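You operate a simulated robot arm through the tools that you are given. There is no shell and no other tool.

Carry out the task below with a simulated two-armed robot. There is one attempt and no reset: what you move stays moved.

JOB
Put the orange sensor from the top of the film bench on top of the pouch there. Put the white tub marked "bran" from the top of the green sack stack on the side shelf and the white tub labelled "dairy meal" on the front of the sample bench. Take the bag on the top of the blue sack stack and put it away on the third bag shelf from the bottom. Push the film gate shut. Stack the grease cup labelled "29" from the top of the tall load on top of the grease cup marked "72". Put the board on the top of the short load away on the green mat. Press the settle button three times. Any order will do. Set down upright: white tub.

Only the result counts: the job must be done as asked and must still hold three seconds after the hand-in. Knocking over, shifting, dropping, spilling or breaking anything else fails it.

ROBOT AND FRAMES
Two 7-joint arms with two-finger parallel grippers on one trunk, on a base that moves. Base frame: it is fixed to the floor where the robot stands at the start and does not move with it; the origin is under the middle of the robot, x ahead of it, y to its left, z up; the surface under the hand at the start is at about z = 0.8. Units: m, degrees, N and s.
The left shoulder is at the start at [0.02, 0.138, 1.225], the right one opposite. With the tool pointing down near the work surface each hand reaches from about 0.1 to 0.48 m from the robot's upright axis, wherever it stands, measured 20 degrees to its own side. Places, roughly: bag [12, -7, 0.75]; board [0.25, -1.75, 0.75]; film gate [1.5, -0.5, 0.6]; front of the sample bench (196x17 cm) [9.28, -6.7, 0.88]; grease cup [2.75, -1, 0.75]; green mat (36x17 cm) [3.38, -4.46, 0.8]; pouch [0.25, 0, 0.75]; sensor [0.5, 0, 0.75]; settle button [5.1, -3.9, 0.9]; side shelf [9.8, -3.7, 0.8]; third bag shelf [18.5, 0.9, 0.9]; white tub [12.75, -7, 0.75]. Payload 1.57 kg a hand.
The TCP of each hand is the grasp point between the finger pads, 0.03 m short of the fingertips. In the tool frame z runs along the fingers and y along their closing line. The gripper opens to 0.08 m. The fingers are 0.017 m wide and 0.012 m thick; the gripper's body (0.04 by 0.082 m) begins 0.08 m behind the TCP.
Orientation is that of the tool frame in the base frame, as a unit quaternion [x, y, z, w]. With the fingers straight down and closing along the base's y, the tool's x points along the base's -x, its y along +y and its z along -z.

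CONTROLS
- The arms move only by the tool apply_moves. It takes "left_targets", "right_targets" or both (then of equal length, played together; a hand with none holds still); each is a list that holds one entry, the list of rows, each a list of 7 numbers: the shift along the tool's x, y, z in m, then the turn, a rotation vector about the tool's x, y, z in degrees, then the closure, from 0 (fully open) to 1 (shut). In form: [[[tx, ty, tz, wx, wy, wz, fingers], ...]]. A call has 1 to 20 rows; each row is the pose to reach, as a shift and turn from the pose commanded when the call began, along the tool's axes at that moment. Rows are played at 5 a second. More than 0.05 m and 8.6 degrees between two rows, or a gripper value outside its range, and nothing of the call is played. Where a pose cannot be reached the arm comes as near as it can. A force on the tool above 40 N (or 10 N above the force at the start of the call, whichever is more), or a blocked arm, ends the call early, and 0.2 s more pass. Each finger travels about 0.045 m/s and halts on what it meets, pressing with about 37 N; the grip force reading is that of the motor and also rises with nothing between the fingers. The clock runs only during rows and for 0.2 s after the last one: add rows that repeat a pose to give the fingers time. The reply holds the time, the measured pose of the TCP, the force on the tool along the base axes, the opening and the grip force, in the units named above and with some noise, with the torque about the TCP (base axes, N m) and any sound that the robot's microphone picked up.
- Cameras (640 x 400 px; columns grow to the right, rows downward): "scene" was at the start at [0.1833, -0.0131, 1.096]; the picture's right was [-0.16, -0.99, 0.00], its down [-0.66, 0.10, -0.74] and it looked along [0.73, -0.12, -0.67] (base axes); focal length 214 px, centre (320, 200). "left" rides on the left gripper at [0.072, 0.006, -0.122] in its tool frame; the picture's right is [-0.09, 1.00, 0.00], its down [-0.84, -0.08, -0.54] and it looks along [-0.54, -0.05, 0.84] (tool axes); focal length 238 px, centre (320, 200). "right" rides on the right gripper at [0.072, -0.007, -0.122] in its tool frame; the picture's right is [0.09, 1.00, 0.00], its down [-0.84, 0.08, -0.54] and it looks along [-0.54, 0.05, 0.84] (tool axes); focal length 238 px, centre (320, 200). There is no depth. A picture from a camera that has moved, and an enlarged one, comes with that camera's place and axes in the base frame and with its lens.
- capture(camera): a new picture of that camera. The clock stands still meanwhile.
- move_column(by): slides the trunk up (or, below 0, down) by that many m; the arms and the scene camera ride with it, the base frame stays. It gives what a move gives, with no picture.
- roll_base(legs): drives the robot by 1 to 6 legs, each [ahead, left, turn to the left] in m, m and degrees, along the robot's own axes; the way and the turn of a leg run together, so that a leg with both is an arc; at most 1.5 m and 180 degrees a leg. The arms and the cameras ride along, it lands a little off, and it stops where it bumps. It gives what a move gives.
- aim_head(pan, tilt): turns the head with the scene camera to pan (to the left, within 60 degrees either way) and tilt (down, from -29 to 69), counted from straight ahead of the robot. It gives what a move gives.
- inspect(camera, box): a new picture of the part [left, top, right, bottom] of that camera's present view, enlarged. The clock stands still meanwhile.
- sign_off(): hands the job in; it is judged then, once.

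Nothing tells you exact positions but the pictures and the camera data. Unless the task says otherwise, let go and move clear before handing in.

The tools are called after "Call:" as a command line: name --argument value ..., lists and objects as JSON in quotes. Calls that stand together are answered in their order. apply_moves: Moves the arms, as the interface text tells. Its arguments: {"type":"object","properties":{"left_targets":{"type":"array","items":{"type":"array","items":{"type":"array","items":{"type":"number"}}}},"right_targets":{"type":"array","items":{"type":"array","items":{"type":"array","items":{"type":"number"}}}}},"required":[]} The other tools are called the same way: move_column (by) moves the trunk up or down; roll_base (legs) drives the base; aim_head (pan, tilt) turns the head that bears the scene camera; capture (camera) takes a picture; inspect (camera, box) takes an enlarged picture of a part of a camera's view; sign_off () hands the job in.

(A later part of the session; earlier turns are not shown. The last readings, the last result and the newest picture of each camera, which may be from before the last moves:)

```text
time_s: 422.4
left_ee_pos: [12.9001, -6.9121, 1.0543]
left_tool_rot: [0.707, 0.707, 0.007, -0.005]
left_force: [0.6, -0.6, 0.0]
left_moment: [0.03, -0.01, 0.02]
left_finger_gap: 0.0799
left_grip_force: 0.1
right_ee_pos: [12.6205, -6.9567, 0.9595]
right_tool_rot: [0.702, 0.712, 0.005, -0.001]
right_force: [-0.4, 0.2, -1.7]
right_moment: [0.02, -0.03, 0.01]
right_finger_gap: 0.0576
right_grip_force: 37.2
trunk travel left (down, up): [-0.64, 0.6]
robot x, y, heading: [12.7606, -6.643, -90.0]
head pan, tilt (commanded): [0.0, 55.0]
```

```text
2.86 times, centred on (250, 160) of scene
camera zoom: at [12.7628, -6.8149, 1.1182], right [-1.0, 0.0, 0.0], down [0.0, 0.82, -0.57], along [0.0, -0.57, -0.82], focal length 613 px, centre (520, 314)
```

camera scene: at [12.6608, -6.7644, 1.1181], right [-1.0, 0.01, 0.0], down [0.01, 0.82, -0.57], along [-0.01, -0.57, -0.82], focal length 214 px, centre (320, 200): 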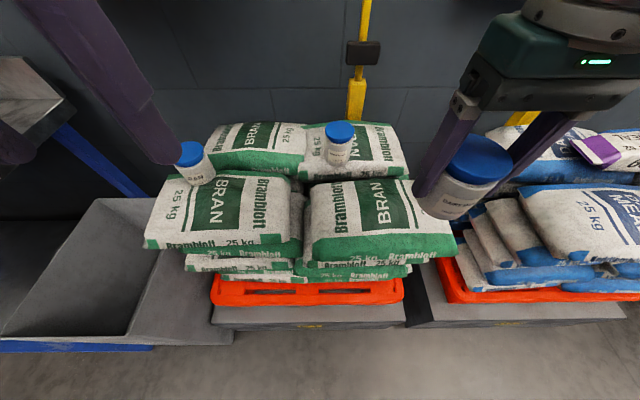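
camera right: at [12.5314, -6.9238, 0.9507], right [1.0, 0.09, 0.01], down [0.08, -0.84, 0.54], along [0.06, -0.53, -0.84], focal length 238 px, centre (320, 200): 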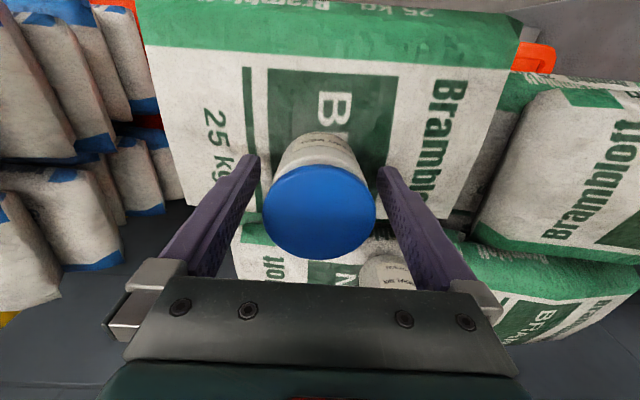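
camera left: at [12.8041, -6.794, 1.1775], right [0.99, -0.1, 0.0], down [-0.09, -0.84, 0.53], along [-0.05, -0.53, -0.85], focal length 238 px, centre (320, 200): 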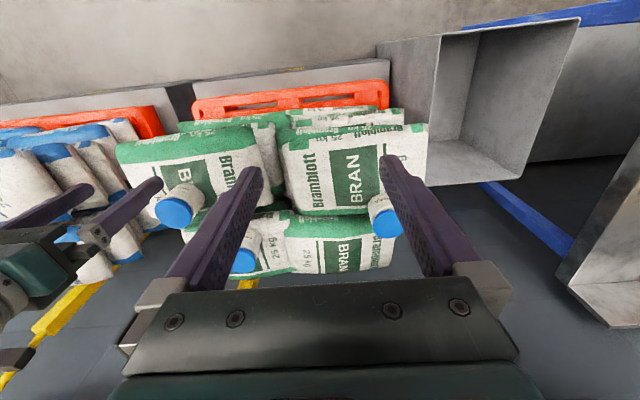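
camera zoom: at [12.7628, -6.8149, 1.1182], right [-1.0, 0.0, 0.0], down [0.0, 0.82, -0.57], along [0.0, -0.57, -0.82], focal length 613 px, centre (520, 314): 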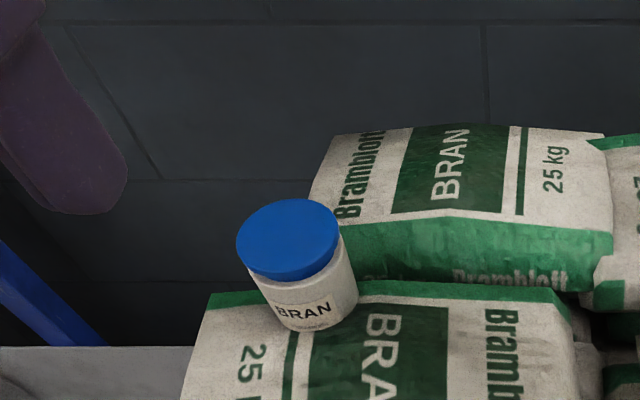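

BRAN's lid is at (12.896,-7.055,0.853). Moving the left hand above it.

Call:
apply_moves --left_targets '[[[-0.035, -0.001, 0.025, 0, 0, 0, 0], [-0.075, -0.002, 0.05, 0, 0, 0, 0], [-0.11, -0.003, 0.075, 0, 0, 0, 0], [-0.145, -0.004, 0.1, 0, 0, 0, 0], [-0.145, -0.004, 0.1216, 0, 0, 0, 0], [-0.145, -0.004, 0.1216, 0, 0, 0, 0]]]'

Call:
capture --camera "left"

Call:
inspect --camera "scene" --box '[180, 90, 320, 230]'

```text
time_s: 423.2
left_ee_pos: [12.8755, -6.9662, 1.011]
left_tool_rot: [0.772, 0.633, -0.055, 0.018]
left_force: [-0.6, -0.2, 0.6]
left_moment: [-0.01, 0.01, 0.04]
left_finger_gap: 0.0799
left_grip_force: 0.0
right_ee_pos: [12.6388, -6.9331, 0.9514]
right_tool_rot: [0.698, 0.716, 0.015, -0.003]
right_force: [-0.3, -0.4, -2.0]
right_moment: [0.06, 0.0, -0.02]
right_finger_gap: 0.0576
right_grip_force: 37.4
trunk travel left (down, up): [-0.64, 0.6]
robot x, y, heading: [12.7576, -6.6369, -89.1]
head pan, tilt (commanded): [0.0, 55.0]
stopped in row 3 (left hand): the arm was blocked; the commanded pose is now the measured one
```

```text
taken
camera left: at [12.9041, -6.8855, 1.1248], right [0.96, -0.29, -0.03], down [-0.2, -0.75, 0.63], along [-0.21, -0.6, -0.77], focal length 238 px, centre (320, 200)
```

left: 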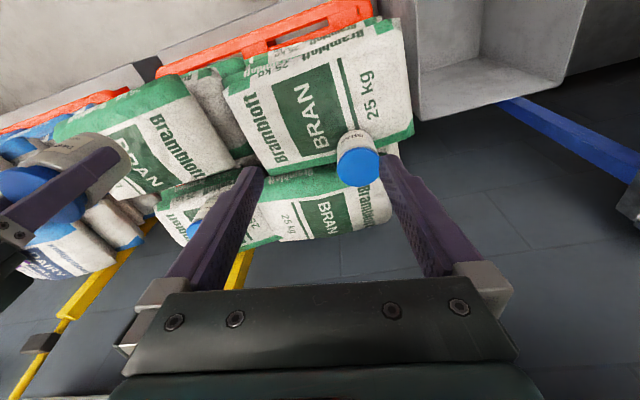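

```text
2.86 times, centred on (250, 160) of scene
camera zoom: at [12.7764, -6.7931, 1.1135], right [-1.0, -0.01, -0.01], down [0.0, 0.83, -0.56], along [0.02, -0.56, -0.83], focal length 613 px, centre (520, 314)
```

zoom: 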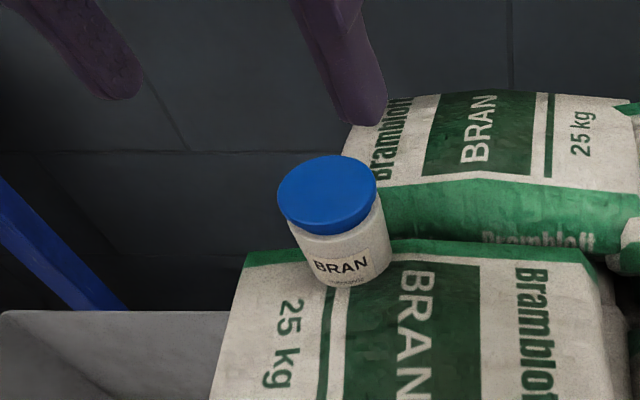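

The left arm was blocked, probably by the wall-mounted green shelf above. I'll retreat the left hand slightly and look up at it.

Call:
apply_moves --left_targets '[[[0.02, 0.0, 0.0, 0, 0, 0, 0], [0.05, 0.0, 0.0, 0, 0, 0, 0], [0.05, 0.0, 0.0, 0, 0, 0, 0]]]'

Call:
aim_head --pan 25 --tilt 5

Call:
capture --camera "scene"

```text
time_s: 424.0
left_ee_pos: [12.871, -6.9397, 1.0097]
left_tool_rot: [0.773, 0.631, -0.064, 0.02]
left_force: [-0.1, -0.1, -0.5]
left_moment: [-0.07, 0.01, -0.01]
left_finger_gap: 0.08
left_grip_force: 0.1
right_ee_pos: [12.6248, -6.954, 0.9596]
right_tool_rot: [0.7, 0.714, 0.004, 0.0]
right_force: [0.1, -0.3, -1.2]
right_moment: [0.0, -0.01, -0.02]
right_finger_gap: 0.0573
right_grip_force: 36.9
trunk travel left (down, up): [-0.64, 0.6]
robot x, y, heading: [12.7648, -6.6386, -89.4]
head pan, tilt (commanded): [0.0, 55.0]
```

```text
time_s: 425.2
left_ee_pos: [12.872, -6.9409, 1.0106]
left_tool_rot: [0.773, 0.631, -0.063, 0.021]
left_force: [-0.2, 0.7, -0.1]
left_moment: [0.0, 0.0, -0.03]
left_finger_gap: 0.0801
left_grip_force: 0.0
right_ee_pos: [12.6246, -6.9532, 0.96]
right_tool_rot: [0.699, 0.715, 0.004, -0.001]
right_force: [0.0, 0.5, -1.5]
right_moment: [-0.02, -0.01, 0.04]
right_finger_gap: 0.0574
right_grip_force: 36.6
trunk travel left (down, up): [-0.64, 0.6]
robot x, y, heading: [12.7625, -6.6371, -90.0]
head pan, tilt (commanded): [25.0, 5.0]
```

```text
taken
camera scene: at [12.8046, -6.8219, 1.1945], right [-0.9, -0.43, 0.0], down [-0.04, 0.08, -1.0], along [0.43, -0.9, -0.09], focal length 214 px, centre (320, 200)
```

scene: 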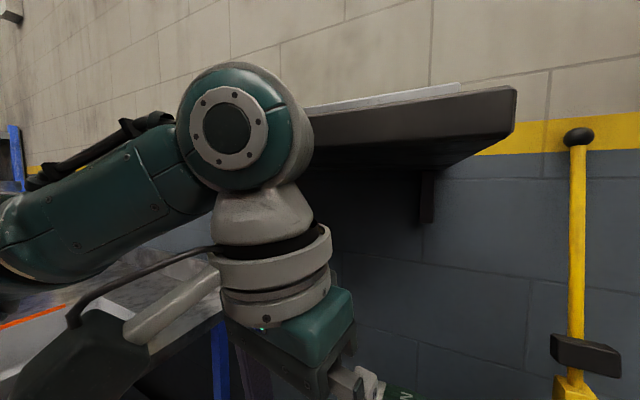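

The wrist had hit the shelf overhead (bottom at z≈1.235, front edge y≈-7.05). I'll lower the left hand in front of the stack first, straightening it, and then slide in low with the fingers open around the tub.

Call:
apply_moves --left_targets '[[[0.012, 0.012, 0.025, -1.1, 2.2, -3.8, 0], [0.02, 0.02, 0.05, -2.2, 4.5, -7.6, 0], [0.0253, 0.025, 0.0764, -3.4, 6.8, -11.5, 0], [0.031, 0.027, 0.12, -3.4, 6.8, -11.5, 0], [0.0377, 0.0297, 0.16, -3.4, 6.8, -11.5, 0], [0.0377, 0.0297, 0.1755, -3.4, 6.8, -11.5, 0], [0.0377, 0.0297, 0.1755, -3.4, 6.8, -11.5, 0]]]'

Call:
aim_head --pan 0 --tilt 55

Call:
capture --camera "scene"

Call:
capture --camera "left"

```text
time_s: 426.8
left_ee_pos: [12.8973, -6.9281, 0.8321]
left_tool_rot: [0.707, 0.707, 0.0, -0.001]
left_force: [-0.2, 0.3, 0.5]
left_moment: [-0.02, 0.01, 0.02]
left_finger_gap: 0.0798
left_grip_force: 0.2
right_ee_pos: [12.6257, -6.9532, 0.9602]
right_tool_rot: [0.699, 0.715, 0.005, -0.001]
right_force: [-0.3, 0.1, -1.8]
right_moment: [0.03, 0.0, 0.02]
right_finger_gap: 0.0575
right_grip_force: 37.3
trunk travel left (down, up): [-0.64, 0.6]
robot x, y, heading: [12.7613, -6.6391, -89.6]
head pan, tilt (commanded): [25.0, 5.0]
```

```text
time_s: 428.0
left_ee_pos: [12.8965, -6.9283, 0.8319]
left_tool_rot: [0.707, 0.707, -0.001, -0.001]
left_force: [0.0, -0.1, -1.0]
left_moment: [0.01, 0.02, 0.04]
left_finger_gap: 0.0802
left_grip_force: 0.0
right_ee_pos: [12.6242, -6.9544, 0.9604]
right_tool_rot: [0.7, 0.714, 0.004, 0.0]
right_force: [-0.4, -1.0, -1.2]
right_moment: [0.02, -0.02, 0.02]
right_finger_gap: 0.0575
right_grip_force: 36.6
trunk travel left (down, up): [-0.64, 0.6]
robot x, y, heading: [12.7633, -6.6381, -89.6]
head pan, tilt (commanded): [0.0, 55.0]
```

```text
taken
camera scene: at [12.7658, -6.8111, 1.1182], right [-1.0, -0.01, 0.0], down [-0.01, 0.82, -0.57], along [0.0, -0.57, -0.82], focal length 214 px, centre (320, 200)
```

scene: 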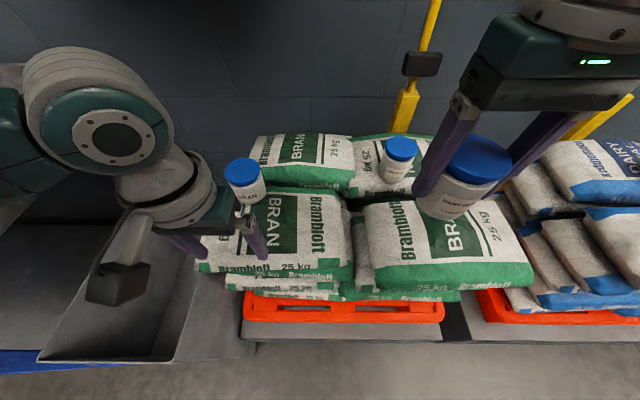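

```text
taken
camera left: at [12.9034, -6.8562, 0.954], right [1.0, -0.09, 0.0], down [-0.08, -0.84, 0.54], along [-0.05, -0.54, -0.84], focal length 238 px, centre (320, 200)
```

left: 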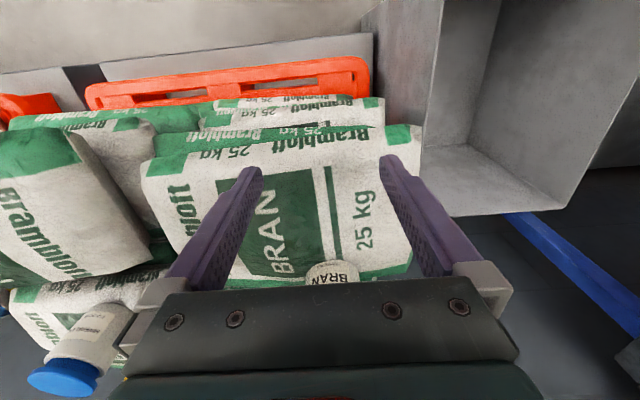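

The open fingers are in line with the BRAN tub. Sliding in horizontally.

Call:
apply_moves --left_targets '[[[-0.03, 0.001, 0, 0, 0, 0, 0], [-0.06, 0.001, 0, 0, 0, 0, 0], [-0.09, 0.001, 0, 0, 0, 0, 0], [-0.115, 0.001, 0, 0, 0, 0, 0], [-0.126, 0.001, 0, 0, 0, 0, 0], [-0.126, 0.001, 0, 0, 0, 0, 0]]]'

Call:
capture --camera "left"

Call:
inspect --camera "scene" --box '[140, 120, 320, 270]'

```text
time_s: 429.4
left_ee_pos: [12.896, -7.0537, 0.8304]
left_tool_rot: [0.708, 0.707, -0.001, 0.0]
left_force: [0.0, 0.8, -0.4]
left_moment: [0.0, 0.0, 0.0]
left_finger_gap: 0.0796
left_grip_force: 0.0
right_ee_pos: [12.6257, -6.9522, 0.9599]
right_tool_rot: [0.7, 0.714, 0.004, 0.0]
right_force: [0.2, -1.3, -1.7]
right_moment: [0.0, 0.0, 0.01]
right_finger_gap: 0.0576
right_grip_force: 37.0
trunk travel left (down, up): [-0.64, 0.6]
robot x, y, heading: [12.7632, -6.6411, -89.4]
head pan, tilt (commanded): [0.0, 55.0]
```

```text
taken
camera left: at [12.9031, -6.9816, 0.954], right [1.0, -0.09, 0.0], down [-0.08, -0.84, 0.54], along [-0.05, -0.54, -0.84], focal length 238 px, centre (320, 200)
```

left: 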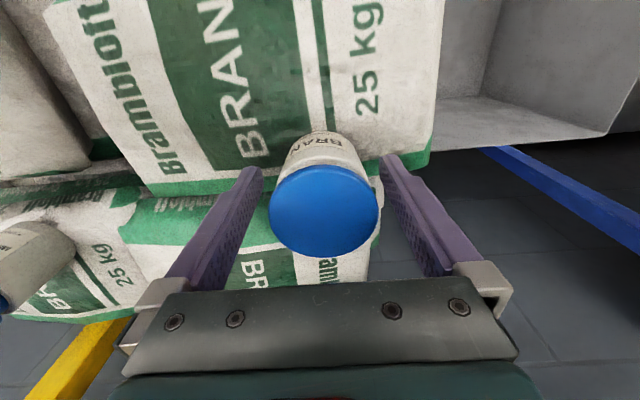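

```text
2.67 times, centred on (230, 195) of scene
camera zoom: at [12.7657, -6.811, 1.1181], right [-1.0, -0.01, 0.0], down [-0.01, 0.82, -0.57], along [0.0, -0.57, -0.82], focal length 572 px, centre (560, 213)
```

zoom: 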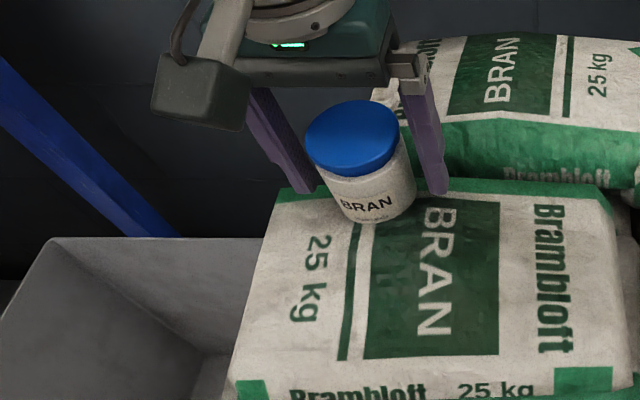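

Well centred. Closing, lifting slightly, and retreating out from under the shelf.

Call:
apply_moves --left_targets '[[[0, 0, 0, 0, 0, 0, 0.3], [0, 0, 0, 0, 0, 0, 0.6], [0, 0, 0, 0, 0, 0, 1], [0, 0, 0, 0, 0, 0, 1], [0, 0, -0.01, 0, 0, 0, 1], [0, 0, -0.03, 0, 0, 0, 1], [0.0, 0, -0.05, 0, 0, 0, 1]]]'

Call:
apply_moves --left_targets '[[[0.03, 0, 0, 0, 0, 0, 1], [0.07, 0, 0, 0, 0, 0, 1], [0.11, 0, 0, 0, 0, 0, 1], [0.14, 0, 0, 0, 0, 0, 1], [0.16, 0, -0.03, 0, 0, 0, 1], [0.16, 0, -0.07, 0, 0, 0, 1], [0.16, 0, -0.08, 0, 0, 0, 1]]]'

Call:
capture --camera "scene"

```text
time_s: 431.0
left_ee_pos: [12.8978, -7.0527, 0.8821]
left_tool_rot: [0.707, 0.707, 0.0, -0.001]
left_force: [-0.8, -0.6, -1.7]
left_moment: [0.01, 0.0, -0.04]
left_finger_gap: 0.0574
left_grip_force: 37.2
right_ee_pos: [12.6254, -6.9532, 0.9603]
right_tool_rot: [0.699, 0.715, 0.003, 0.0]
right_force: [0.6, 0.2, -2.1]
right_moment: [0.01, -0.02, -0.02]
right_finger_gap: 0.0577
right_grip_force: 37.0
trunk travel left (down, up): [-0.64, 0.6]
robot x, y, heading: [12.7634, -6.6386, -89.7]
head pan, tilt (commanded): [0.0, 55.0]
```

```text
time_s: 432.6
left_ee_pos: [12.8976, -6.8916, 0.9608]
left_tool_rot: [0.707, 0.707, 0.0, -0.001]
left_force: [0.5, 0.6, -2.5]
left_moment: [0.02, -0.03, -0.02]
left_finger_gap: 0.0574
left_grip_force: 37.3
right_ee_pos: [12.6253, -6.9537, 0.9589]
right_tool_rot: [0.699, 0.715, 0.004, 0.0]
right_force: [0.0, 0.1, -0.9]
right_moment: [0.0, -0.03, -0.01]
right_finger_gap: 0.0572
right_grip_force: 37.1
trunk travel left (down, up): [-0.64, 0.6]
robot x, y, heading: [12.7647, -6.6402, -89.7]
head pan, tilt (commanded): [0.0, 55.0]
```

```text
taken
camera scene: at [12.7658, -6.811, 1.1181], right [-1.0, -0.01, 0.0], down [-0.01, 0.82, -0.57], along [0.0, -0.57, -0.82], focal length 214 px, centre (320, 200)
```

scene: 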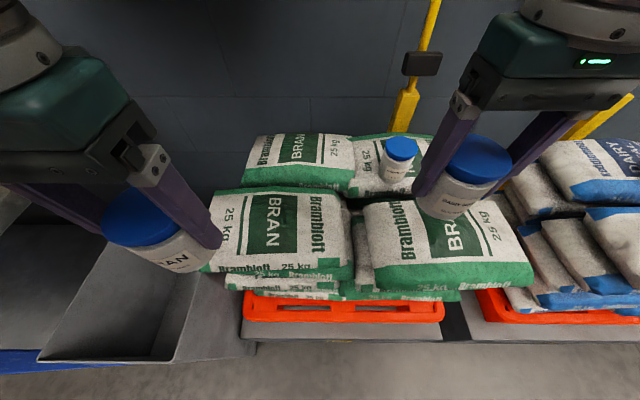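

Both tubs are in hand. I'll back off, raise the trunk a bit, and slide along to the sample bench.

Call:
roll_base --legs '[[-0.65, 0, 0]]'

Call:
move_column --by 0.2

Call:
roll_base --legs '[[0, -1.3, 0], [0, -1.2, 0]]'

Call:
aim_head --pan -20 --tilt 30

Call:
capture --camera "scene"

```text
time_s: 436.2
left_ee_pos: [12.8921, -6.245, 0.961]
left_tool_rot: [0.706, 0.708, -0.002, -0.001]
left_force: [0.8, 0.0, -1.8]
left_moment: [-0.01, -0.01, 0.03]
left_finger_gap: 0.0573
left_grip_force: 37.0
right_ee_pos: [12.6202, -6.3064, 0.9605]
right_tool_rot: [0.699, 0.715, 0.004, 0.0]
right_force: [0.4, -0.2, -1.0]
right_moment: [-0.02, -0.01, -0.02]
right_finger_gap: 0.0577
right_grip_force: 37.1
trunk travel left (down, up): [-0.64, 0.6]
robot x, y, heading: [12.7569, -5.9873, -89.5]
head pan, tilt (commanded): [0.0, 55.0]
```

```text
time_s: 438.3
left_ee_pos: [12.892, -6.2448, 1.161]
left_tool_rot: [0.706, 0.708, -0.001, 0.0]
left_force: [-0.2, 0.3, -1.6]
left_moment: [-0.02, -0.02, 0.02]
left_finger_gap: 0.0573
left_grip_force: 37.5
right_ee_pos: [12.6208, -6.3074, 1.1599]
right_tool_rot: [0.698, 0.716, 0.005, -0.001]
right_force: [0.2, -0.1, -1.6]
right_moment: [0.04, -0.03, 0.02]
right_finger_gap: 0.0577
right_grip_force: 36.9
trunk travel left (down, up): [-0.84, 0.4]
robot x, y, heading: [12.7614, -5.9954, -89.5]
head pan, tilt (commanded): [0.0, 55.0]
```

```text
time_s: 450.7
left_ee_pos: [10.3581, -6.2524, 1.1601]
left_tool_rot: [0.708, 0.706, 0.0, 0.0]
left_force: [0.0, -0.4, -1.8]
left_moment: [0.01, 0.03, 0.03]
left_finger_gap: 0.0571
left_grip_force: 37.1
right_ee_pos: [10.0861, -6.3128, 1.1616]
right_tool_rot: [0.701, 0.713, 0.003, 0.0]
right_force: [0.1, -0.7, -2.1]
right_moment: [0.02, 0.02, 0.01]
right_finger_gap: 0.0576
right_grip_force: 37.5
trunk travel left (down, up): [-0.84, 0.4]
robot x, y, heading: [10.2259, -5.9995, -89.8]
head pan, tilt (commanded): [0.0, 55.0]
```

```text
time_s: 451.6
left_ee_pos: [10.3582, -6.2529, 1.1613]
left_tool_rot: [0.708, 0.706, -0.001, 0.0]
left_force: [-0.5, 0.2, -2.1]
left_moment: [-0.01, 0.0, -0.03]
left_finger_gap: 0.0572
left_grip_force: 36.8
right_ee_pos: [10.0854, -6.3137, 1.1589]
right_tool_rot: [0.701, 0.713, 0.004, -0.001]
right_force: [-1.0, -0.2, -2.1]
right_moment: [0.03, 0.01, -0.03]
right_finger_gap: 0.0574
right_grip_force: 37.1
trunk travel left (down, up): [-0.84, 0.4]
robot x, y, heading: [10.2257, -5.9988, -89.9]
head pan, tilt (commanded): [-20.0, 30.0]
```

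```text
taken
camera scene: at [10.196, -6.1833, 1.3541], right [-0.94, 0.34, 0.0], down [0.17, 0.47, -0.87], along [-0.29, -0.81, -0.5], focal length 214 px, centre (320, 200)
```

scene: 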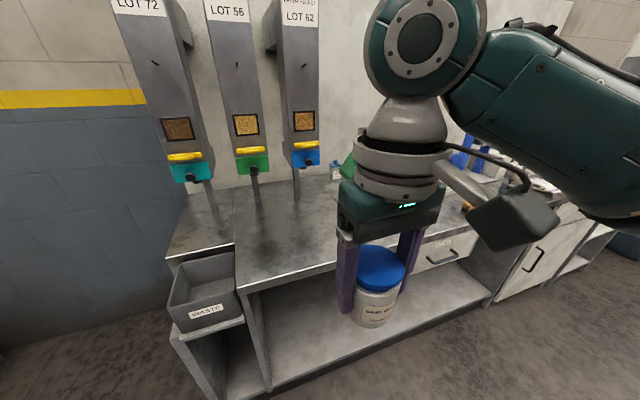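

I see the bench's left end with hoppers and a free strip along its front edge (y≈-6.6). I'll shift a bit right and look straight at the spot.

Call:
roll_base --legs '[[0, -0.3, 0]]'

Call:
aim_head --pan 0 --tilt 40

Call:
capture --camera "scene"

Call:
capture --camera "right"

```text
time_s: 453.6
left_ee_pos: [10.0598, -6.2531, 1.1612]
left_tool_rot: [0.706, 0.708, -0.001, -0.001]
left_force: [-0.3, -0.5, -1.9]
left_moment: [0.0, 0.01, -0.01]
left_finger_gap: 0.0573
left_grip_force: 36.7
right_ee_pos: [9.7878, -6.3159, 1.1601]
right_tool_rot: [0.698, 0.716, 0.004, -0.001]
right_force: [0.2, -0.1, -1.1]
right_moment: [0.05, 0.03, 0.0]
right_finger_gap: 0.0577
right_grip_force: 37.0
trunk travel left (down, up): [-0.84, 0.4]
robot x, y, heading: [9.9267, -5.9978, -89.3]
head pan, tilt (commanded): [-20.0, 30.0]
```

```text
time_s: 454.5
left_ee_pos: [10.0598, -6.2541, 1.1603]
left_tool_rot: [0.706, 0.709, 0.0, -0.001]
left_force: [0.2, 0.3, -1.0]
left_moment: [-0.02, 0.01, 0.0]
left_finger_gap: 0.0569
left_grip_force: 36.6
right_ee_pos: [9.7875, -6.3158, 1.1605]
right_tool_rot: [0.699, 0.716, 0.004, -0.001]
right_force: [-0.9, -0.4, -1.6]
right_moment: [0.02, 0.01, -0.02]
right_finger_gap: 0.0573
right_grip_force: 37.4
trunk travel left (down, up): [-0.84, 0.4]
robot x, y, heading: [9.9248, -5.9999, -89.4]
head pan, tilt (commanded): [0.0, 40.0]
```

```text
taken
camera scene: at [9.9277, -6.1853, 1.3388], right [-1.0, -0.01, 0.0], down [-0.01, 0.64, -0.77], along [0.01, -0.77, -0.64], focal length 214 px, centre (320, 200)
```

scene: 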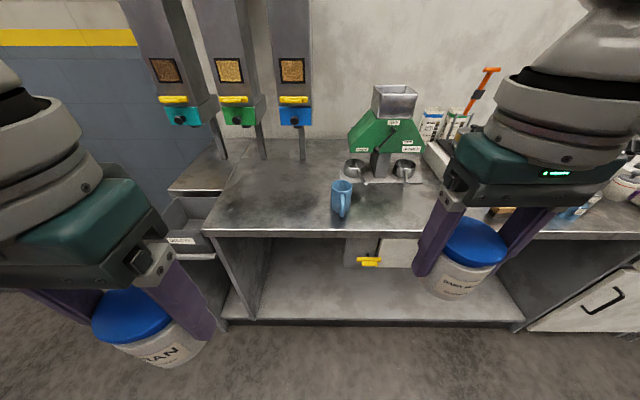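

```text
taken
camera right: at [9.7796, -6.2442, 1.2819], right [0.99, 0.12, 0.01], down [0.09, -0.84, 0.54], along [0.07, -0.53, -0.84], focal length 238 px, centre (320, 200)
```

right: 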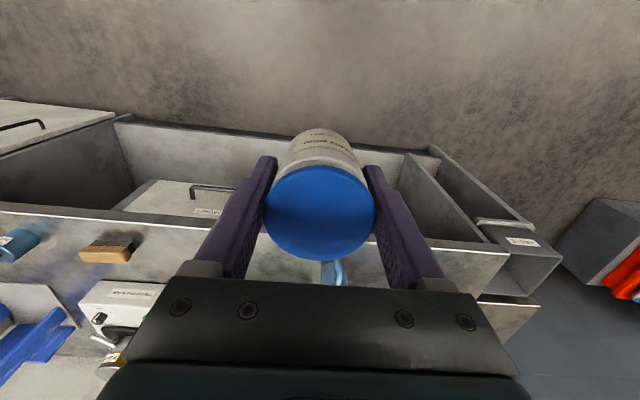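

The front strip is free at about (10.06,-6.70), left of the blue mug at (9.87,-6.66). I'll position the base so the right hand can set DAIRY MEAL there.

Call:
roll_base --legs '[[0, 0.27, -0.5], [0.32, 0, 0]]'

Call:
aim_head --pan -10 --tilt 55

Call:
capture --camera "scene"

Call:
capture --camera "right"

```text
time_s: 458.1
left_ee_pos: [10.3242, -6.5764, 1.1625]
left_tool_rot: [0.708, 0.706, 0.0, 0.0]
left_force: [0.2, -0.6, -1.6]
left_moment: [0.06, -0.02, 0.01]
left_finger_gap: 0.0571
left_grip_force: 37.1
right_ee_pos: [10.0524, -6.6353, 1.1601]
right_tool_rot: [0.701, 0.713, 0.004, -0.001]
right_force: [0.4, 0.1, -1.4]
right_moment: [0.04, 0.0, -0.01]
right_finger_gap: 0.0574
right_grip_force: 37.2
trunk travel left (down, up): [-0.84, 0.4]
robot x, y, heading: [10.1943, -6.3242, -90.0]
head pan, tilt (commanded): [0.0, 40.0]
```

```text
time_s: 458.9
left_ee_pos: [10.3248, -6.5765, 1.1622]
left_tool_rot: [0.708, 0.706, -0.001, -0.001]
left_force: [0.4, -0.4, -2.0]
left_moment: [-0.01, -0.01, 0.0]
left_finger_gap: 0.0568
left_grip_force: 36.7
right_ee_pos: [10.0511, -6.6358, 1.1604]
right_tool_rot: [0.701, 0.713, 0.004, 0.0]
right_force: [-1.0, -0.9, -2.1]
right_moment: [0.01, -0.01, 0.02]
right_finger_gap: 0.0574
right_grip_force: 37.6
trunk travel left (down, up): [-0.84, 0.4]
robot x, y, heading: [10.1884, -6.3222, -89.8]
head pan, tilt (commanded): [-10.0, 55.0]
```

```text
taken
camera scene: at [10.181, -6.4922, 1.3182], right [-0.99, 0.17, 0.0], down [0.14, 0.81, -0.57], along [-0.1, -0.57, -0.82], focal length 214 px, centre (320, 200)
```

scene: 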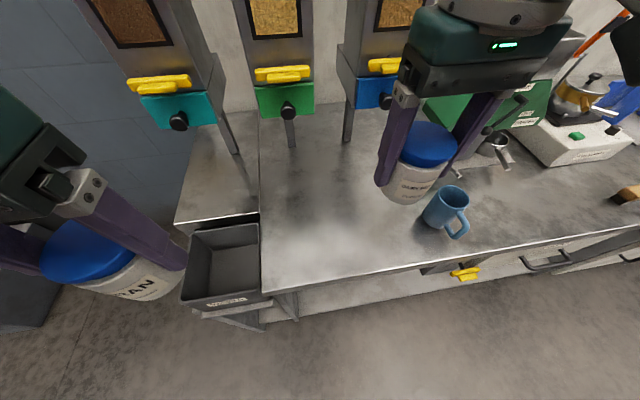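

```text
taken
camera right: at [10.0449, -6.5639, 1.2818], right [0.99, 0.11, 0.01], down [0.09, -0.84, 0.54], along [0.06, -0.53, -0.84], focal length 238 px, centre (320, 200)
```

right: 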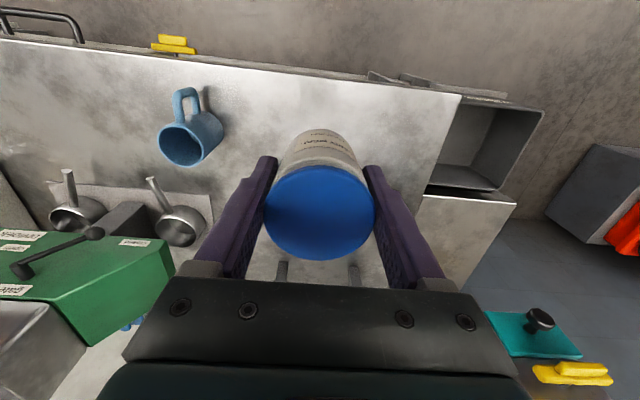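

The spot at (10.055,-6.70) is clear of the mug and the hopper outlets. Lowering the trunk and moving the tub into place.

Call:
move_column --by -0.15

Call:
apply_moves --right_targets '[[[-0.03, 0.001, 0, 0, 0, 0, 1], [-0.064, 0.003, 0, 0, 0, 0, 1], [-0.064, 0.003, 0.03, 0, 0, 0, 1], [-0.064, 0.003, 0.06, 0, 0, 0, 1], [-0.064, 0.003, 0.06, 0, 0, 0, 1]]]'

Call:
capture --camera "scene"

Call:
inspect --camera "scene" --box '[340, 110, 480, 250]'

```text
time_s: 460.6
left_ee_pos: [10.3247, -6.5754, 1.011]
left_tool_rot: [0.708, 0.706, 0.0, 0.0]
left_force: [0.6, 0.3, -1.3]
left_moment: [0.01, 0.01, 0.0]
left_finger_gap: 0.0572
left_grip_force: 37.0
right_ee_pos: [10.0524, -6.6348, 1.0099]
right_tool_rot: [0.701, 0.713, 0.004, 0.0]
right_force: [-0.4, 0.0, -1.6]
right_moment: [0.01, 0.02, 0.02]
right_finger_gap: 0.0572
right_grip_force: 37.0
trunk travel left (down, up): [-0.69, 0.55]
robot x, y, heading: [10.1939, -6.322, -89.8]
head pan, tilt (commanded): [-10.0, 55.0]
```

```text
time_s: 461.9
left_ee_pos: [10.3256, -6.5746, 1.0115]
left_tool_rot: [0.708, 0.706, 0.0, -0.001]
left_force: [-0.2, -0.5, -1.8]
left_moment: [0.06, -0.01, -0.01]
left_finger_gap: 0.0573
left_grip_force: 36.8
right_ee_pos: [10.0562, -6.6983, 0.9504]
right_tool_rot: [0.701, 0.713, 0.005, -0.001]
right_force: [0.1, -0.6, -2.6]
right_moment: [-0.02, 0.01, 0.01]
right_finger_gap: 0.0574
right_grip_force: 37.3
trunk travel left (down, up): [-0.69, 0.55]
robot x, y, heading: [10.1925, -6.3194, -89.8]
head pan, tilt (commanded): [-10.0, 55.0]
```

```text
taken
camera scene: at [10.181, -6.4921, 1.1681], right [-0.99, 0.17, 0.0], down [0.14, 0.81, -0.57], along [-0.1, -0.56, -0.82], focal length 214 px, centre (320, 200)
```

scene: 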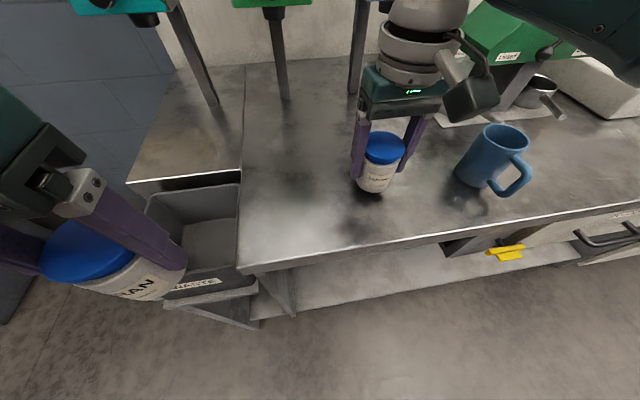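

```text
2.86 times, centred on (410, 180) of scene
camera zoom: at [10.181, -6.4921, 1.1681], right [-0.99, 0.17, 0.0], down [0.14, 0.81, -0.57], along [-0.1, -0.56, -0.82], focal length 613 px, centre (63, 257)
```

zoom: 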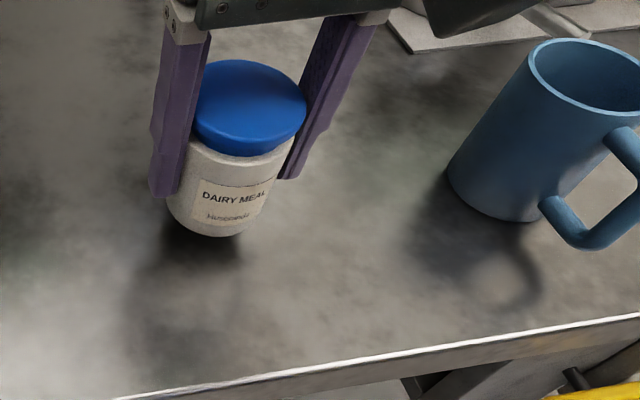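

Creeping down to the bench surface.

Call:
apply_moves --right_targets '[[[0, 0, 0.008, 0, 0, 0, 1], [0, 0, 0.016, 0, 0, 0, 1], [0, 0, 0.02, 0, 0, 0, 1], [0, 0, 0.02, 0, 0, 0, 1]]]'

Call:
apply_moves --right_targets '[[[0, 0, 0.002, 0, 0, 0, 1], [0, 0, 0.004, 0, 0, 0, 1], [0, 0, 0.004, 0, 0, 0, 1]]]'

```text
time_s: 462.9
left_ee_pos: [10.3247, -6.5753, 1.0109]
left_tool_rot: [0.709, 0.706, -0.001, 0.0]
left_force: [-0.4, 0.1, -1.8]
left_moment: [0.03, 0.01, -0.01]
left_finger_gap: 0.0568
left_grip_force: 36.9
right_ee_pos: [10.0573, -6.6982, 0.9312]
right_tool_rot: [0.701, 0.713, 0.005, -0.001]
right_force: [0.5, 0.8, 2.3]
right_moment: [0.07, 0.1, -0.02]
right_finger_gap: 0.0576
right_grip_force: 37.1
trunk travel left (down, up): [-0.69, 0.55]
robot x, y, heading: [10.1921, -6.3194, -89.7]
head pan, tilt (commanded): [-10.0, 55.0]
```

```text
time_s: 463.6
left_ee_pos: [10.3239, -6.576, 1.0115]
left_tool_rot: [0.708, 0.706, -0.001, 0.0]
left_force: [0.0, 0.2, -1.1]
left_moment: [0.03, 0.02, -0.04]
left_finger_gap: 0.0569
left_grip_force: 36.8
right_ee_pos: [10.057, -6.6998, 0.928]
right_tool_rot: [0.7, 0.714, 0.003, 0.002]
right_force: [2.0, 5.2, 31.2]
right_moment: [-0.33, 0.02, 0.2]
right_finger_gap: 0.0572
right_grip_force: 37.3
trunk travel left (down, up): [-0.69, 0.55]
robot x, y, heading: [10.1921, -6.318, -90.2]
head pan, tilt (commanded): [-10.0, 55.0]
```

Touched down at TCP z≈0.931. Easing back to near zero load and releasing.

Call:
apply_moves --right_targets '[[[0, 0, -0.002, 0, 0, 0, 1], [0, 0, -0.0037, 0, 0, 0, 1], [0, 0, -0.0037, 0, 0, 0, 1]]]'

Call:
apply_moves --right_targets '[[[0, 0, 0, 0, 0, 0, 0.8], [0, 0, 0, 0, 0, 0, 0.5], [0, 0, 0, 0, 0, 0, 0.2], [0, 0, 0, 0, 0, 0, 0], [0, 0, 0, 0, 0, 0, 0]]]'

Call:
inspect --camera "scene" --box '[340, 110, 480, 250]'

```text
time_s: 464.4
left_ee_pos: [10.324, -6.5753, 1.0105]
left_tool_rot: [0.708, 0.706, -0.001, 0.0]
left_force: [0.6, 0.1, -0.9]
left_moment: [0.0, -0.05, 0.01]
left_finger_gap: 0.0571
left_grip_force: 36.6
right_ee_pos: [10.0564, -6.6977, 0.9285]
right_tool_rot: [0.702, 0.712, 0.004, -0.003]
right_force: [-0.5, -1.6, 2.9]
right_moment: [-0.19, 0.0, -0.02]
right_finger_gap: 0.0569
right_grip_force: 37.3
trunk travel left (down, up): [-0.69, 0.55]
robot x, y, heading: [10.1923, -6.3191, -90.0]
head pan, tilt (commanded): [-10.0, 55.0]
```

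```text
time_s: 465.6
left_ee_pos: [10.3246, -6.5751, 1.0107]
left_tool_rot: [0.708, 0.706, -0.001, 0.0]
left_force: [-0.1, 0.1, -1.9]
left_moment: [0.05, -0.02, -0.01]
left_finger_gap: 0.057
left_grip_force: 37.5
right_ee_pos: [10.0574, -6.6974, 0.93]
right_tool_rot: [0.701, 0.713, 0.004, -0.001]
right_force: [-0.5, -0.8, -0.8]
right_moment: [0.04, 0.01, 0.01]
right_finger_gap: 0.0799
right_grip_force: 0.0
trunk travel left (down, up): [-0.69, 0.55]
robot x, y, heading: [10.1879, -6.3184, -89.7]
head pan, tilt (commanded): [-10.0, 55.0]
```

```text
2.86 times, centred on (410, 180) of scene
camera zoom: at [10.181, -6.4922, 1.1681], right [-0.99, 0.17, 0.0], down [0.14, 0.81, -0.57], along [-0.1, -0.57, -0.82], focal length 613 px, centre (63, 257)
```

zoom: 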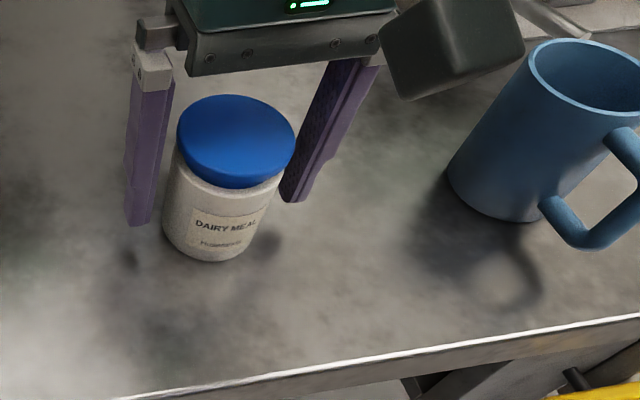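

DAIRY MEAL stands upright on the front strip at about (10.056,-6.699). Lifting the hand away and backing off.

Call:
apply_moves --right_targets '[[[0, 0, -0.03, 0, 0, 0, 0], [0, 0, -0.06, 0, 0, 0, 0], [0, 0, -0.1, 0, 0, 0, 0], [0.04, 0, -0.11, 0, 0, 0, 0], [0.08, 0, -0.11, 0, 0, 0, 0]]]'

Call:
roll_base --legs '[[-0.5, 0, 0]]'

Call:
capture --camera "scene"

```text
time_s: 466.9
left_ee_pos: [10.3243, -6.5752, 1.0105]
left_tool_rot: [0.708, 0.706, -0.001, 0.0]
left_force: [0.3, 0.3, -1.5]
left_moment: [0.01, 0.0, -0.02]
left_finger_gap: 0.0572
left_grip_force: 37.6
right_ee_pos: [10.0548, -6.6191, 1.0389]
right_tool_rot: [0.701, 0.713, 0.005, -0.001]
right_force: [-0.7, -0.7, -0.3]
right_moment: [0.02, -0.05, 0.02]
right_finger_gap: 0.08
right_grip_force: 0.0
trunk travel left (down, up): [-0.69, 0.55]
robot x, y, heading: [10.1903, -6.3195, -89.8]
head pan, tilt (commanded): [-10.0, 55.0]
```

```text
time_s: 469.8
left_ee_pos: [10.3235, -6.0773, 1.0106]
left_tool_rot: [0.707, 0.708, -0.001, 0.0]
left_force: [0.4, -0.5, -1.5]
left_moment: [-0.04, 0.02, -0.01]
left_finger_gap: 0.0567
left_grip_force: 36.7
right_ee_pos: [10.0537, -6.123, 1.0387]
right_tool_rot: [0.699, 0.715, 0.005, -0.001]
right_force: [-0.1, -0.5, -1.1]
right_moment: [-0.01, -0.01, 0.0]
right_finger_gap: 0.08
right_grip_force: 0.1
trunk travel left (down, up): [-0.69, 0.55]
robot x, y, heading: [10.1891, -5.8242, -89.4]
head pan, tilt (commanded): [-10.0, 55.0]
```

```text
taken
camera scene: at [10.1787, -5.9946, 1.1681], right [-0.99, 0.16, 0.0], down [0.13, 0.81, -0.57], along [-0.09, -0.57, -0.82], focal length 214 px, centre (320, 200)
```

scene: 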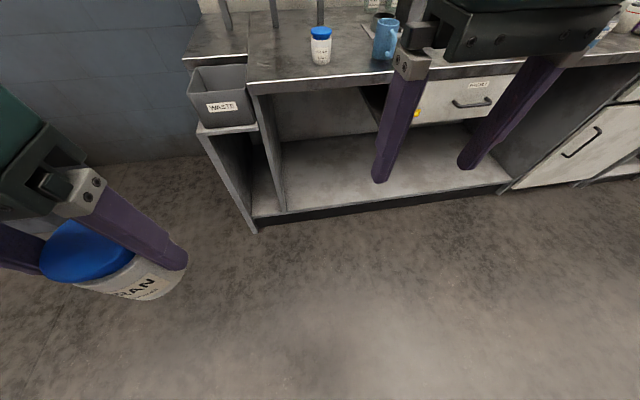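

Next, the side shelf near (9.8,-3.7): turning around to look for it.

Call:
roll_base --legs '[[-0.15, 0, 0], [0, 0, 180]]'

Call:
move_column --by 0.25

Call:
aim_head --pan 0 --tilt 25

Call:
capture --camera "scene"

```text
time_s: 478.4
left_ee_pos: [10.0704, -5.4101, 1.0111]
left_tool_rot: [-0.684, 0.73, -0.001, 0.001]
left_force: [-0.1, -0.8, -2.8]
left_moment: [-0.01, 0.0, 0.01]
left_finger_gap: 0.0568
left_grip_force: 37.2
right_ee_pos: [10.3435, -5.3832, 1.0398]
right_tool_rot: [-0.691, 0.723, -0.001, -0.004]
right_force: [-0.7, 0.3, -0.5]
right_moment: [0.0, 0.0, -0.02]
right_finger_gap: 0.08
right_grip_force: 0.0
trunk travel left (down, up): [-0.69, 0.55]
robot x, y, heading: [10.1885, -5.6715, 86.6]
head pan, tilt (commanded): [-10.0, 55.0]
```

```text
time_s: 480.9
left_ee_pos: [10.0707, -5.4102, 1.261]
left_tool_rot: [-0.684, 0.729, 0.0, 0.001]
left_force: [-0.5, 0.1, -1.9]
left_moment: [-0.01, -0.03, 0.03]
left_finger_gap: 0.0568
left_grip_force: 37.0
right_ee_pos: [10.3416, -5.3845, 1.2893]
right_tool_rot: [-0.692, 0.722, -0.001, -0.004]
right_force: [0.7, 0.7, -0.2]
right_moment: [-0.01, -0.03, 0.0]
right_finger_gap: 0.08
right_grip_force: 0.1
trunk travel left (down, up): [-0.94, 0.3]
robot x, y, heading: [10.1892, -5.6724, 86.8]
head pan, tilt (commanded): [-10.0, 55.0]
```

```text
time_s: 481.9
left_ee_pos: [10.0705, -5.4098, 1.2612]
left_tool_rot: [-0.684, 0.73, -0.001, 0.001]
left_force: [0.4, 0.1, -2.3]
left_moment: [-0.03, 0.02, -0.01]
left_finger_gap: 0.0567
left_grip_force: 37.3
right_ee_pos: [10.3428, -5.3837, 1.2883]
right_tool_rot: [-0.692, 0.722, -0.001, -0.004]
right_force: [0.4, -0.7, 0.3]
right_moment: [0.0, 0.02, 0.01]
right_finger_gap: 0.0798
right_grip_force: 0.0
trunk travel left (down, up): [-0.94, 0.3]
robot x, y, heading: [10.1893, -5.6724, 86.9]
head pan, tilt (commanded): [0.0, 25.0]
```

```text
taken
camera scene: at [10.1993, -5.4801, 1.4621], right [1.0, -0.06, 0.0], down [-0.02, -0.42, -0.91], along [0.05, 0.9, -0.42], focal length 214 px, centre (320, 200)
```

scene: 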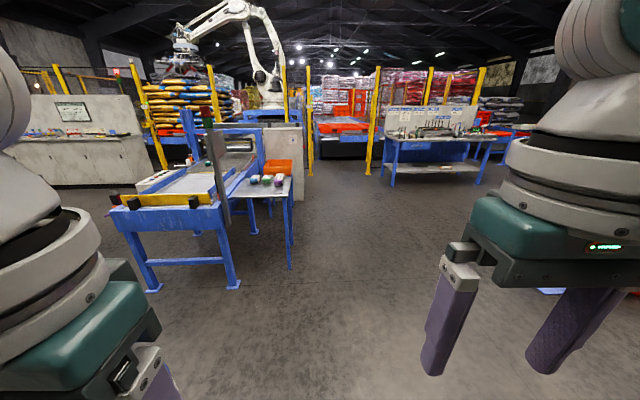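

That grey shelf with small coloured items at the side of the blue machine is at about (9.85,-3.8): the side shelf. Zooming in.

Call:
inspect --camera "scene" --box '[190, 120, 330, 240]'

```text
3.33 times, centred on (260, 180) of scene
camera zoom: at [10.1993, -5.4801, 1.4621], right [1.0, -0.06, 0.0], down [-0.02, -0.42, -0.91], along [0.05, 0.9, -0.42], focal length 715 px, centre (520, 267)
```

zoom: 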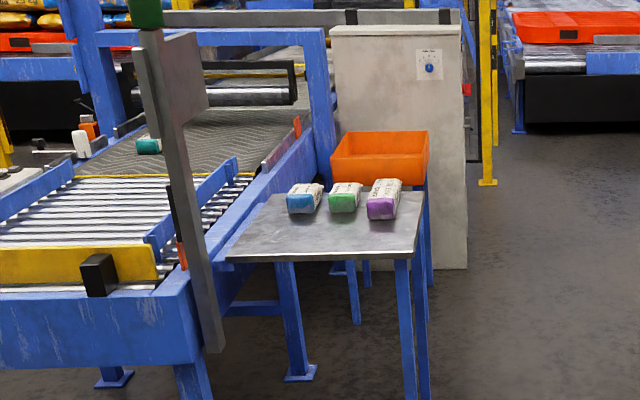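

The shelf top spans x 9.62–10.03, y -3.99 to -3.51, with three bags on its back half. I'll aim for about (9.93,-3.89) on its free front part. Driving closer.

Call:
roll_base --legs '[[0, 0.1, 3], [0.95, 0, 0]]'

Call:
aim_head --pan 15 --tilt 35

Call:
capture --camera "scene"

```text
time_s: 487.7
left_ee_pos: [9.9499, -4.45, 1.2619]
left_tool_rot: [0.709, -0.705, 0.001, -0.001]
left_force: [-0.2, -0.5, -1.4]
left_moment: [-0.03, 0.01, -0.02]
left_finger_gap: 0.0565
left_grip_force: 37.0
right_ee_pos: [10.2184, -4.4048, 1.2893]
right_tool_rot: [0.716, -0.698, 0.001, 0.004]
right_force: [0.2, 0.5, 0.3]
right_moment: [0.0, -0.01, -0.02]
right_finger_gap: 0.08
right_grip_force: 0.0
trunk travel left (down, up): [-0.94, 0.3]
robot x, y, heading: [10.0825, -4.7049, 90.5]
head pan, tilt (commanded): [0.0, 25.0]
```

```text
time_s: 488.4
left_ee_pos: [9.9488, -4.4502, 1.2613]
left_tool_rot: [0.709, -0.705, 0.0, -0.001]
left_force: [0.0, 0.4, -2.4]
left_moment: [0.0, 0.02, 0.01]
left_finger_gap: 0.0566
left_grip_force: 37.4
right_ee_pos: [10.218, -4.4038, 1.2888]
right_tool_rot: [0.716, -0.698, 0.001, 0.004]
right_force: [-0.3, -0.6, 0.2]
right_moment: [0.0, 0.0, 0.01]
right_finger_gap: 0.0799
right_grip_force: 0.1
trunk travel left (down, up): [-0.94, 0.3]
robot x, y, heading: [10.0814, -4.7031, 91.0]
head pan, tilt (commanded): [15.0, 35.0]
```

```text
taken
camera scene: at [10.0595, -4.5184, 1.4464], right [0.96, 0.27, 0.0], down [0.15, -0.55, -0.82], along [-0.22, 0.79, -0.57], focal length 214 px, centre (320, 200)
```

scene: 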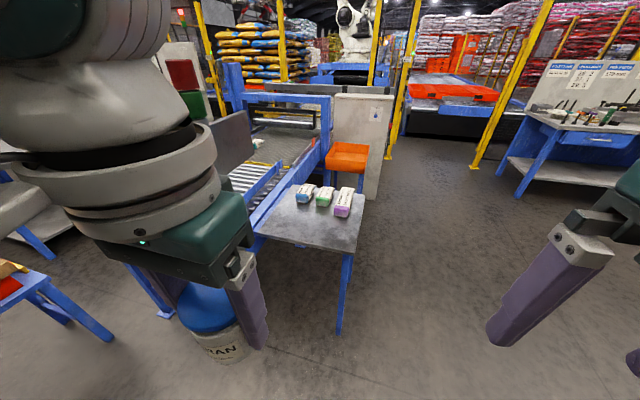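

The signal post beside the machine could get in the way of the left elbow, so I'll approach the shelf from its right side instead, facing -x.

Call:
roll_base --legs '[[0, -0.6, -0.8], [0.94, 0, 0], [0, 0, 90]]'

Call:
aim_head --pan 0 --tilt 40

Call:
capture --camera "scene"

```text
time_s: 500.2
left_ee_pos: [10.4389, -3.8905, 1.2607]
left_tool_rot: [1.0, -0.004, 0.0, -0.001]
left_force: [0.1, 0.2, -2.1]
left_moment: [0.0, 0.03, 0.0]
left_finger_gap: 0.0566
left_grip_force: 37.3
right_ee_pos: [10.3968, -3.6204, 1.2897]
right_tool_rot: [1.0, 0.006, 0.004, 0.002]
right_force: [-0.4, 0.2, 0.1]
right_moment: [-0.03, 0.04, -0.02]
right_finger_gap: 0.0799
right_grip_force: 0.0
trunk travel left (down, up): [-0.94, 0.3]
robot x, y, heading: [10.6908, -3.7582, 180.0]
head pan, tilt (commanded): [15.0, 35.0]
```

```text
time_s: 501.0
left_ee_pos: [10.4378, -3.8895, 1.261]
left_tool_rot: [1.0, -0.004, 0.0, -0.001]
left_force: [0.1, 0.0, -1.8]
left_moment: [-0.02, -0.01, 0.01]
left_finger_gap: 0.0567
left_grip_force: 37.2
right_ee_pos: [10.3964, -3.619, 1.2884]
right_tool_rot: [1.0, 0.005, 0.004, 0.002]
right_force: [-0.8, -0.2, 0.1]
right_moment: [-0.01, 0.01, -0.02]
right_finger_gap: 0.0799
right_grip_force: 0.1
trunk travel left (down, up): [-0.94, 0.3]
robot x, y, heading: [10.6914, -3.7593, 179.6]
head pan, tilt (commanded): [0.0, 40.0]
```

```text
taken
camera scene: at [10.5094, -3.7583, 1.4389], right [0.0, 1.0, 0.0], down [0.64, 0.0, -0.77], along [-0.77, 0.0, -0.64], focal length 214 px, centre (320, 200)
```

scene: 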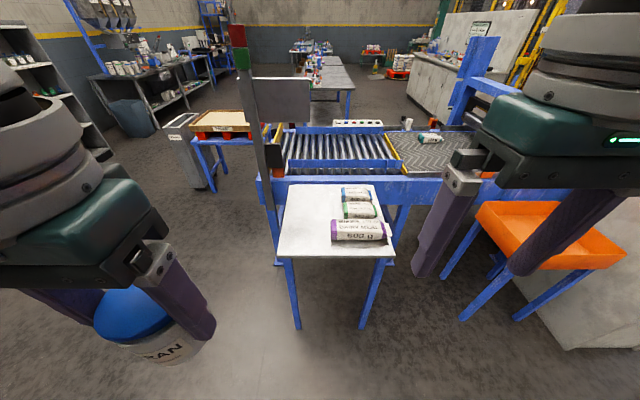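

The shelf top works out at z≈0.765, x 9.59–10.03, y -3.92 to -3.41, with a free strip y -3.92 to -3.74. I'll set BRAN at about (9.92,-3.83); driving up first.

Call:
roll_base --legs '[[0.2, -0.05, 0], [0.19, 0, 0]]'

Call:
move_column --by -0.3

Call:
aim_head --pan 10 --tilt 55

Call:
capture --camera "scene"

Call:
capture --camera "left"

```text
time_s: 503.8
left_ee_pos: [10.0494, -3.8411, 1.2602]
left_tool_rot: [1.0, -0.001, 0.001, -0.001]
left_force: [-0.6, -1.1, -2.1]
left_moment: [-0.02, 0.01, 0.01]
left_finger_gap: 0.0564
left_grip_force: 37.3
right_ee_pos: [10.0064, -3.5739, 1.2882]
right_tool_rot: [1.0, 0.01, 0.003, 0.003]
right_force: [-0.3, -0.1, -0.5]
right_moment: [0.01, 0.01, -0.03]
right_finger_gap: 0.0802
right_grip_force: 0.1
trunk travel left (down, up): [-0.94, 0.3]
robot x, y, heading: [10.3021, -3.7125, -179.6]
head pan, tilt (commanded): [0.0, 40.0]
```

```text
time_s: 506.8
left_ee_pos: [10.049, -3.8422, 0.9599]
left_tool_rot: [1.0, -0.002, 0.001, -0.001]
left_force: [1.0, 0.5, -2.0]
left_moment: [0.0, -0.03, 0.02]
left_finger_gap: 0.0567
left_grip_force: 36.5
right_ee_pos: [10.0058, -3.5741, 0.9891]
right_tool_rot: [1.0, 0.01, 0.003, 0.003]
right_force: [0.1, -0.6, 0.1]
right_moment: [-0.01, -0.03, 0.01]
right_finger_gap: 0.0799
right_grip_force: 0.1
trunk travel left (down, up): [-0.64, 0.6]
robot x, y, heading: [10.3036, -3.7057, -179.9]
head pan, tilt (commanded): [0.0, 40.0]
```

```text
time_s: 507.5
left_ee_pos: [10.0495, -3.8428, 0.9614]
left_tool_rot: [1.0, -0.001, 0.0, -0.002]
left_force: [0.5, 0.2, -1.2]
left_moment: [-0.01, 0.05, 0.01]
left_finger_gap: 0.0565
left_grip_force: 36.9
right_ee_pos: [10.0064, -3.5731, 0.9872]
right_tool_rot: [1.0, 0.009, 0.004, 0.002]
right_force: [-0.9, 0.7, -0.5]
right_moment: [0.02, -0.02, -0.01]
right_finger_gap: 0.0801
right_grip_force: 0.0
trunk travel left (down, up): [-0.64, 0.6]
robot x, y, heading: [10.3059, -3.7126, -179.7]
head pan, tilt (commanded): [10.0, 55.0]
```

```text
taken
camera scene: at [10.1334, -3.7231, 1.1182], right [-0.18, 0.98, 0.0], down [0.81, 0.15, -0.57], along [-0.56, -0.1, -0.82], focal length 214 px, centre (320, 200)
```

scene: 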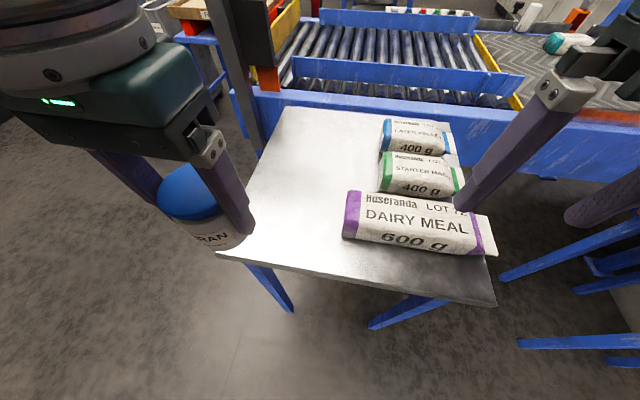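

```text
taken
camera left: at [10.1211, -3.8496, 1.0832], right [-0.09, -1.0, 0.0], down [-0.84, 0.08, 0.54], along [-0.54, 0.05, -0.84], focal length 238 px, centre (320, 200)
```

left: 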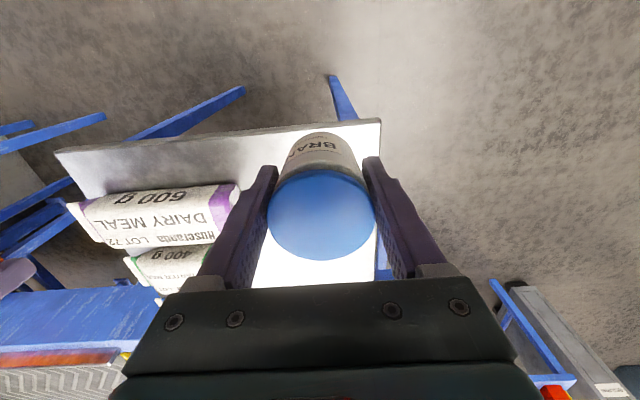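

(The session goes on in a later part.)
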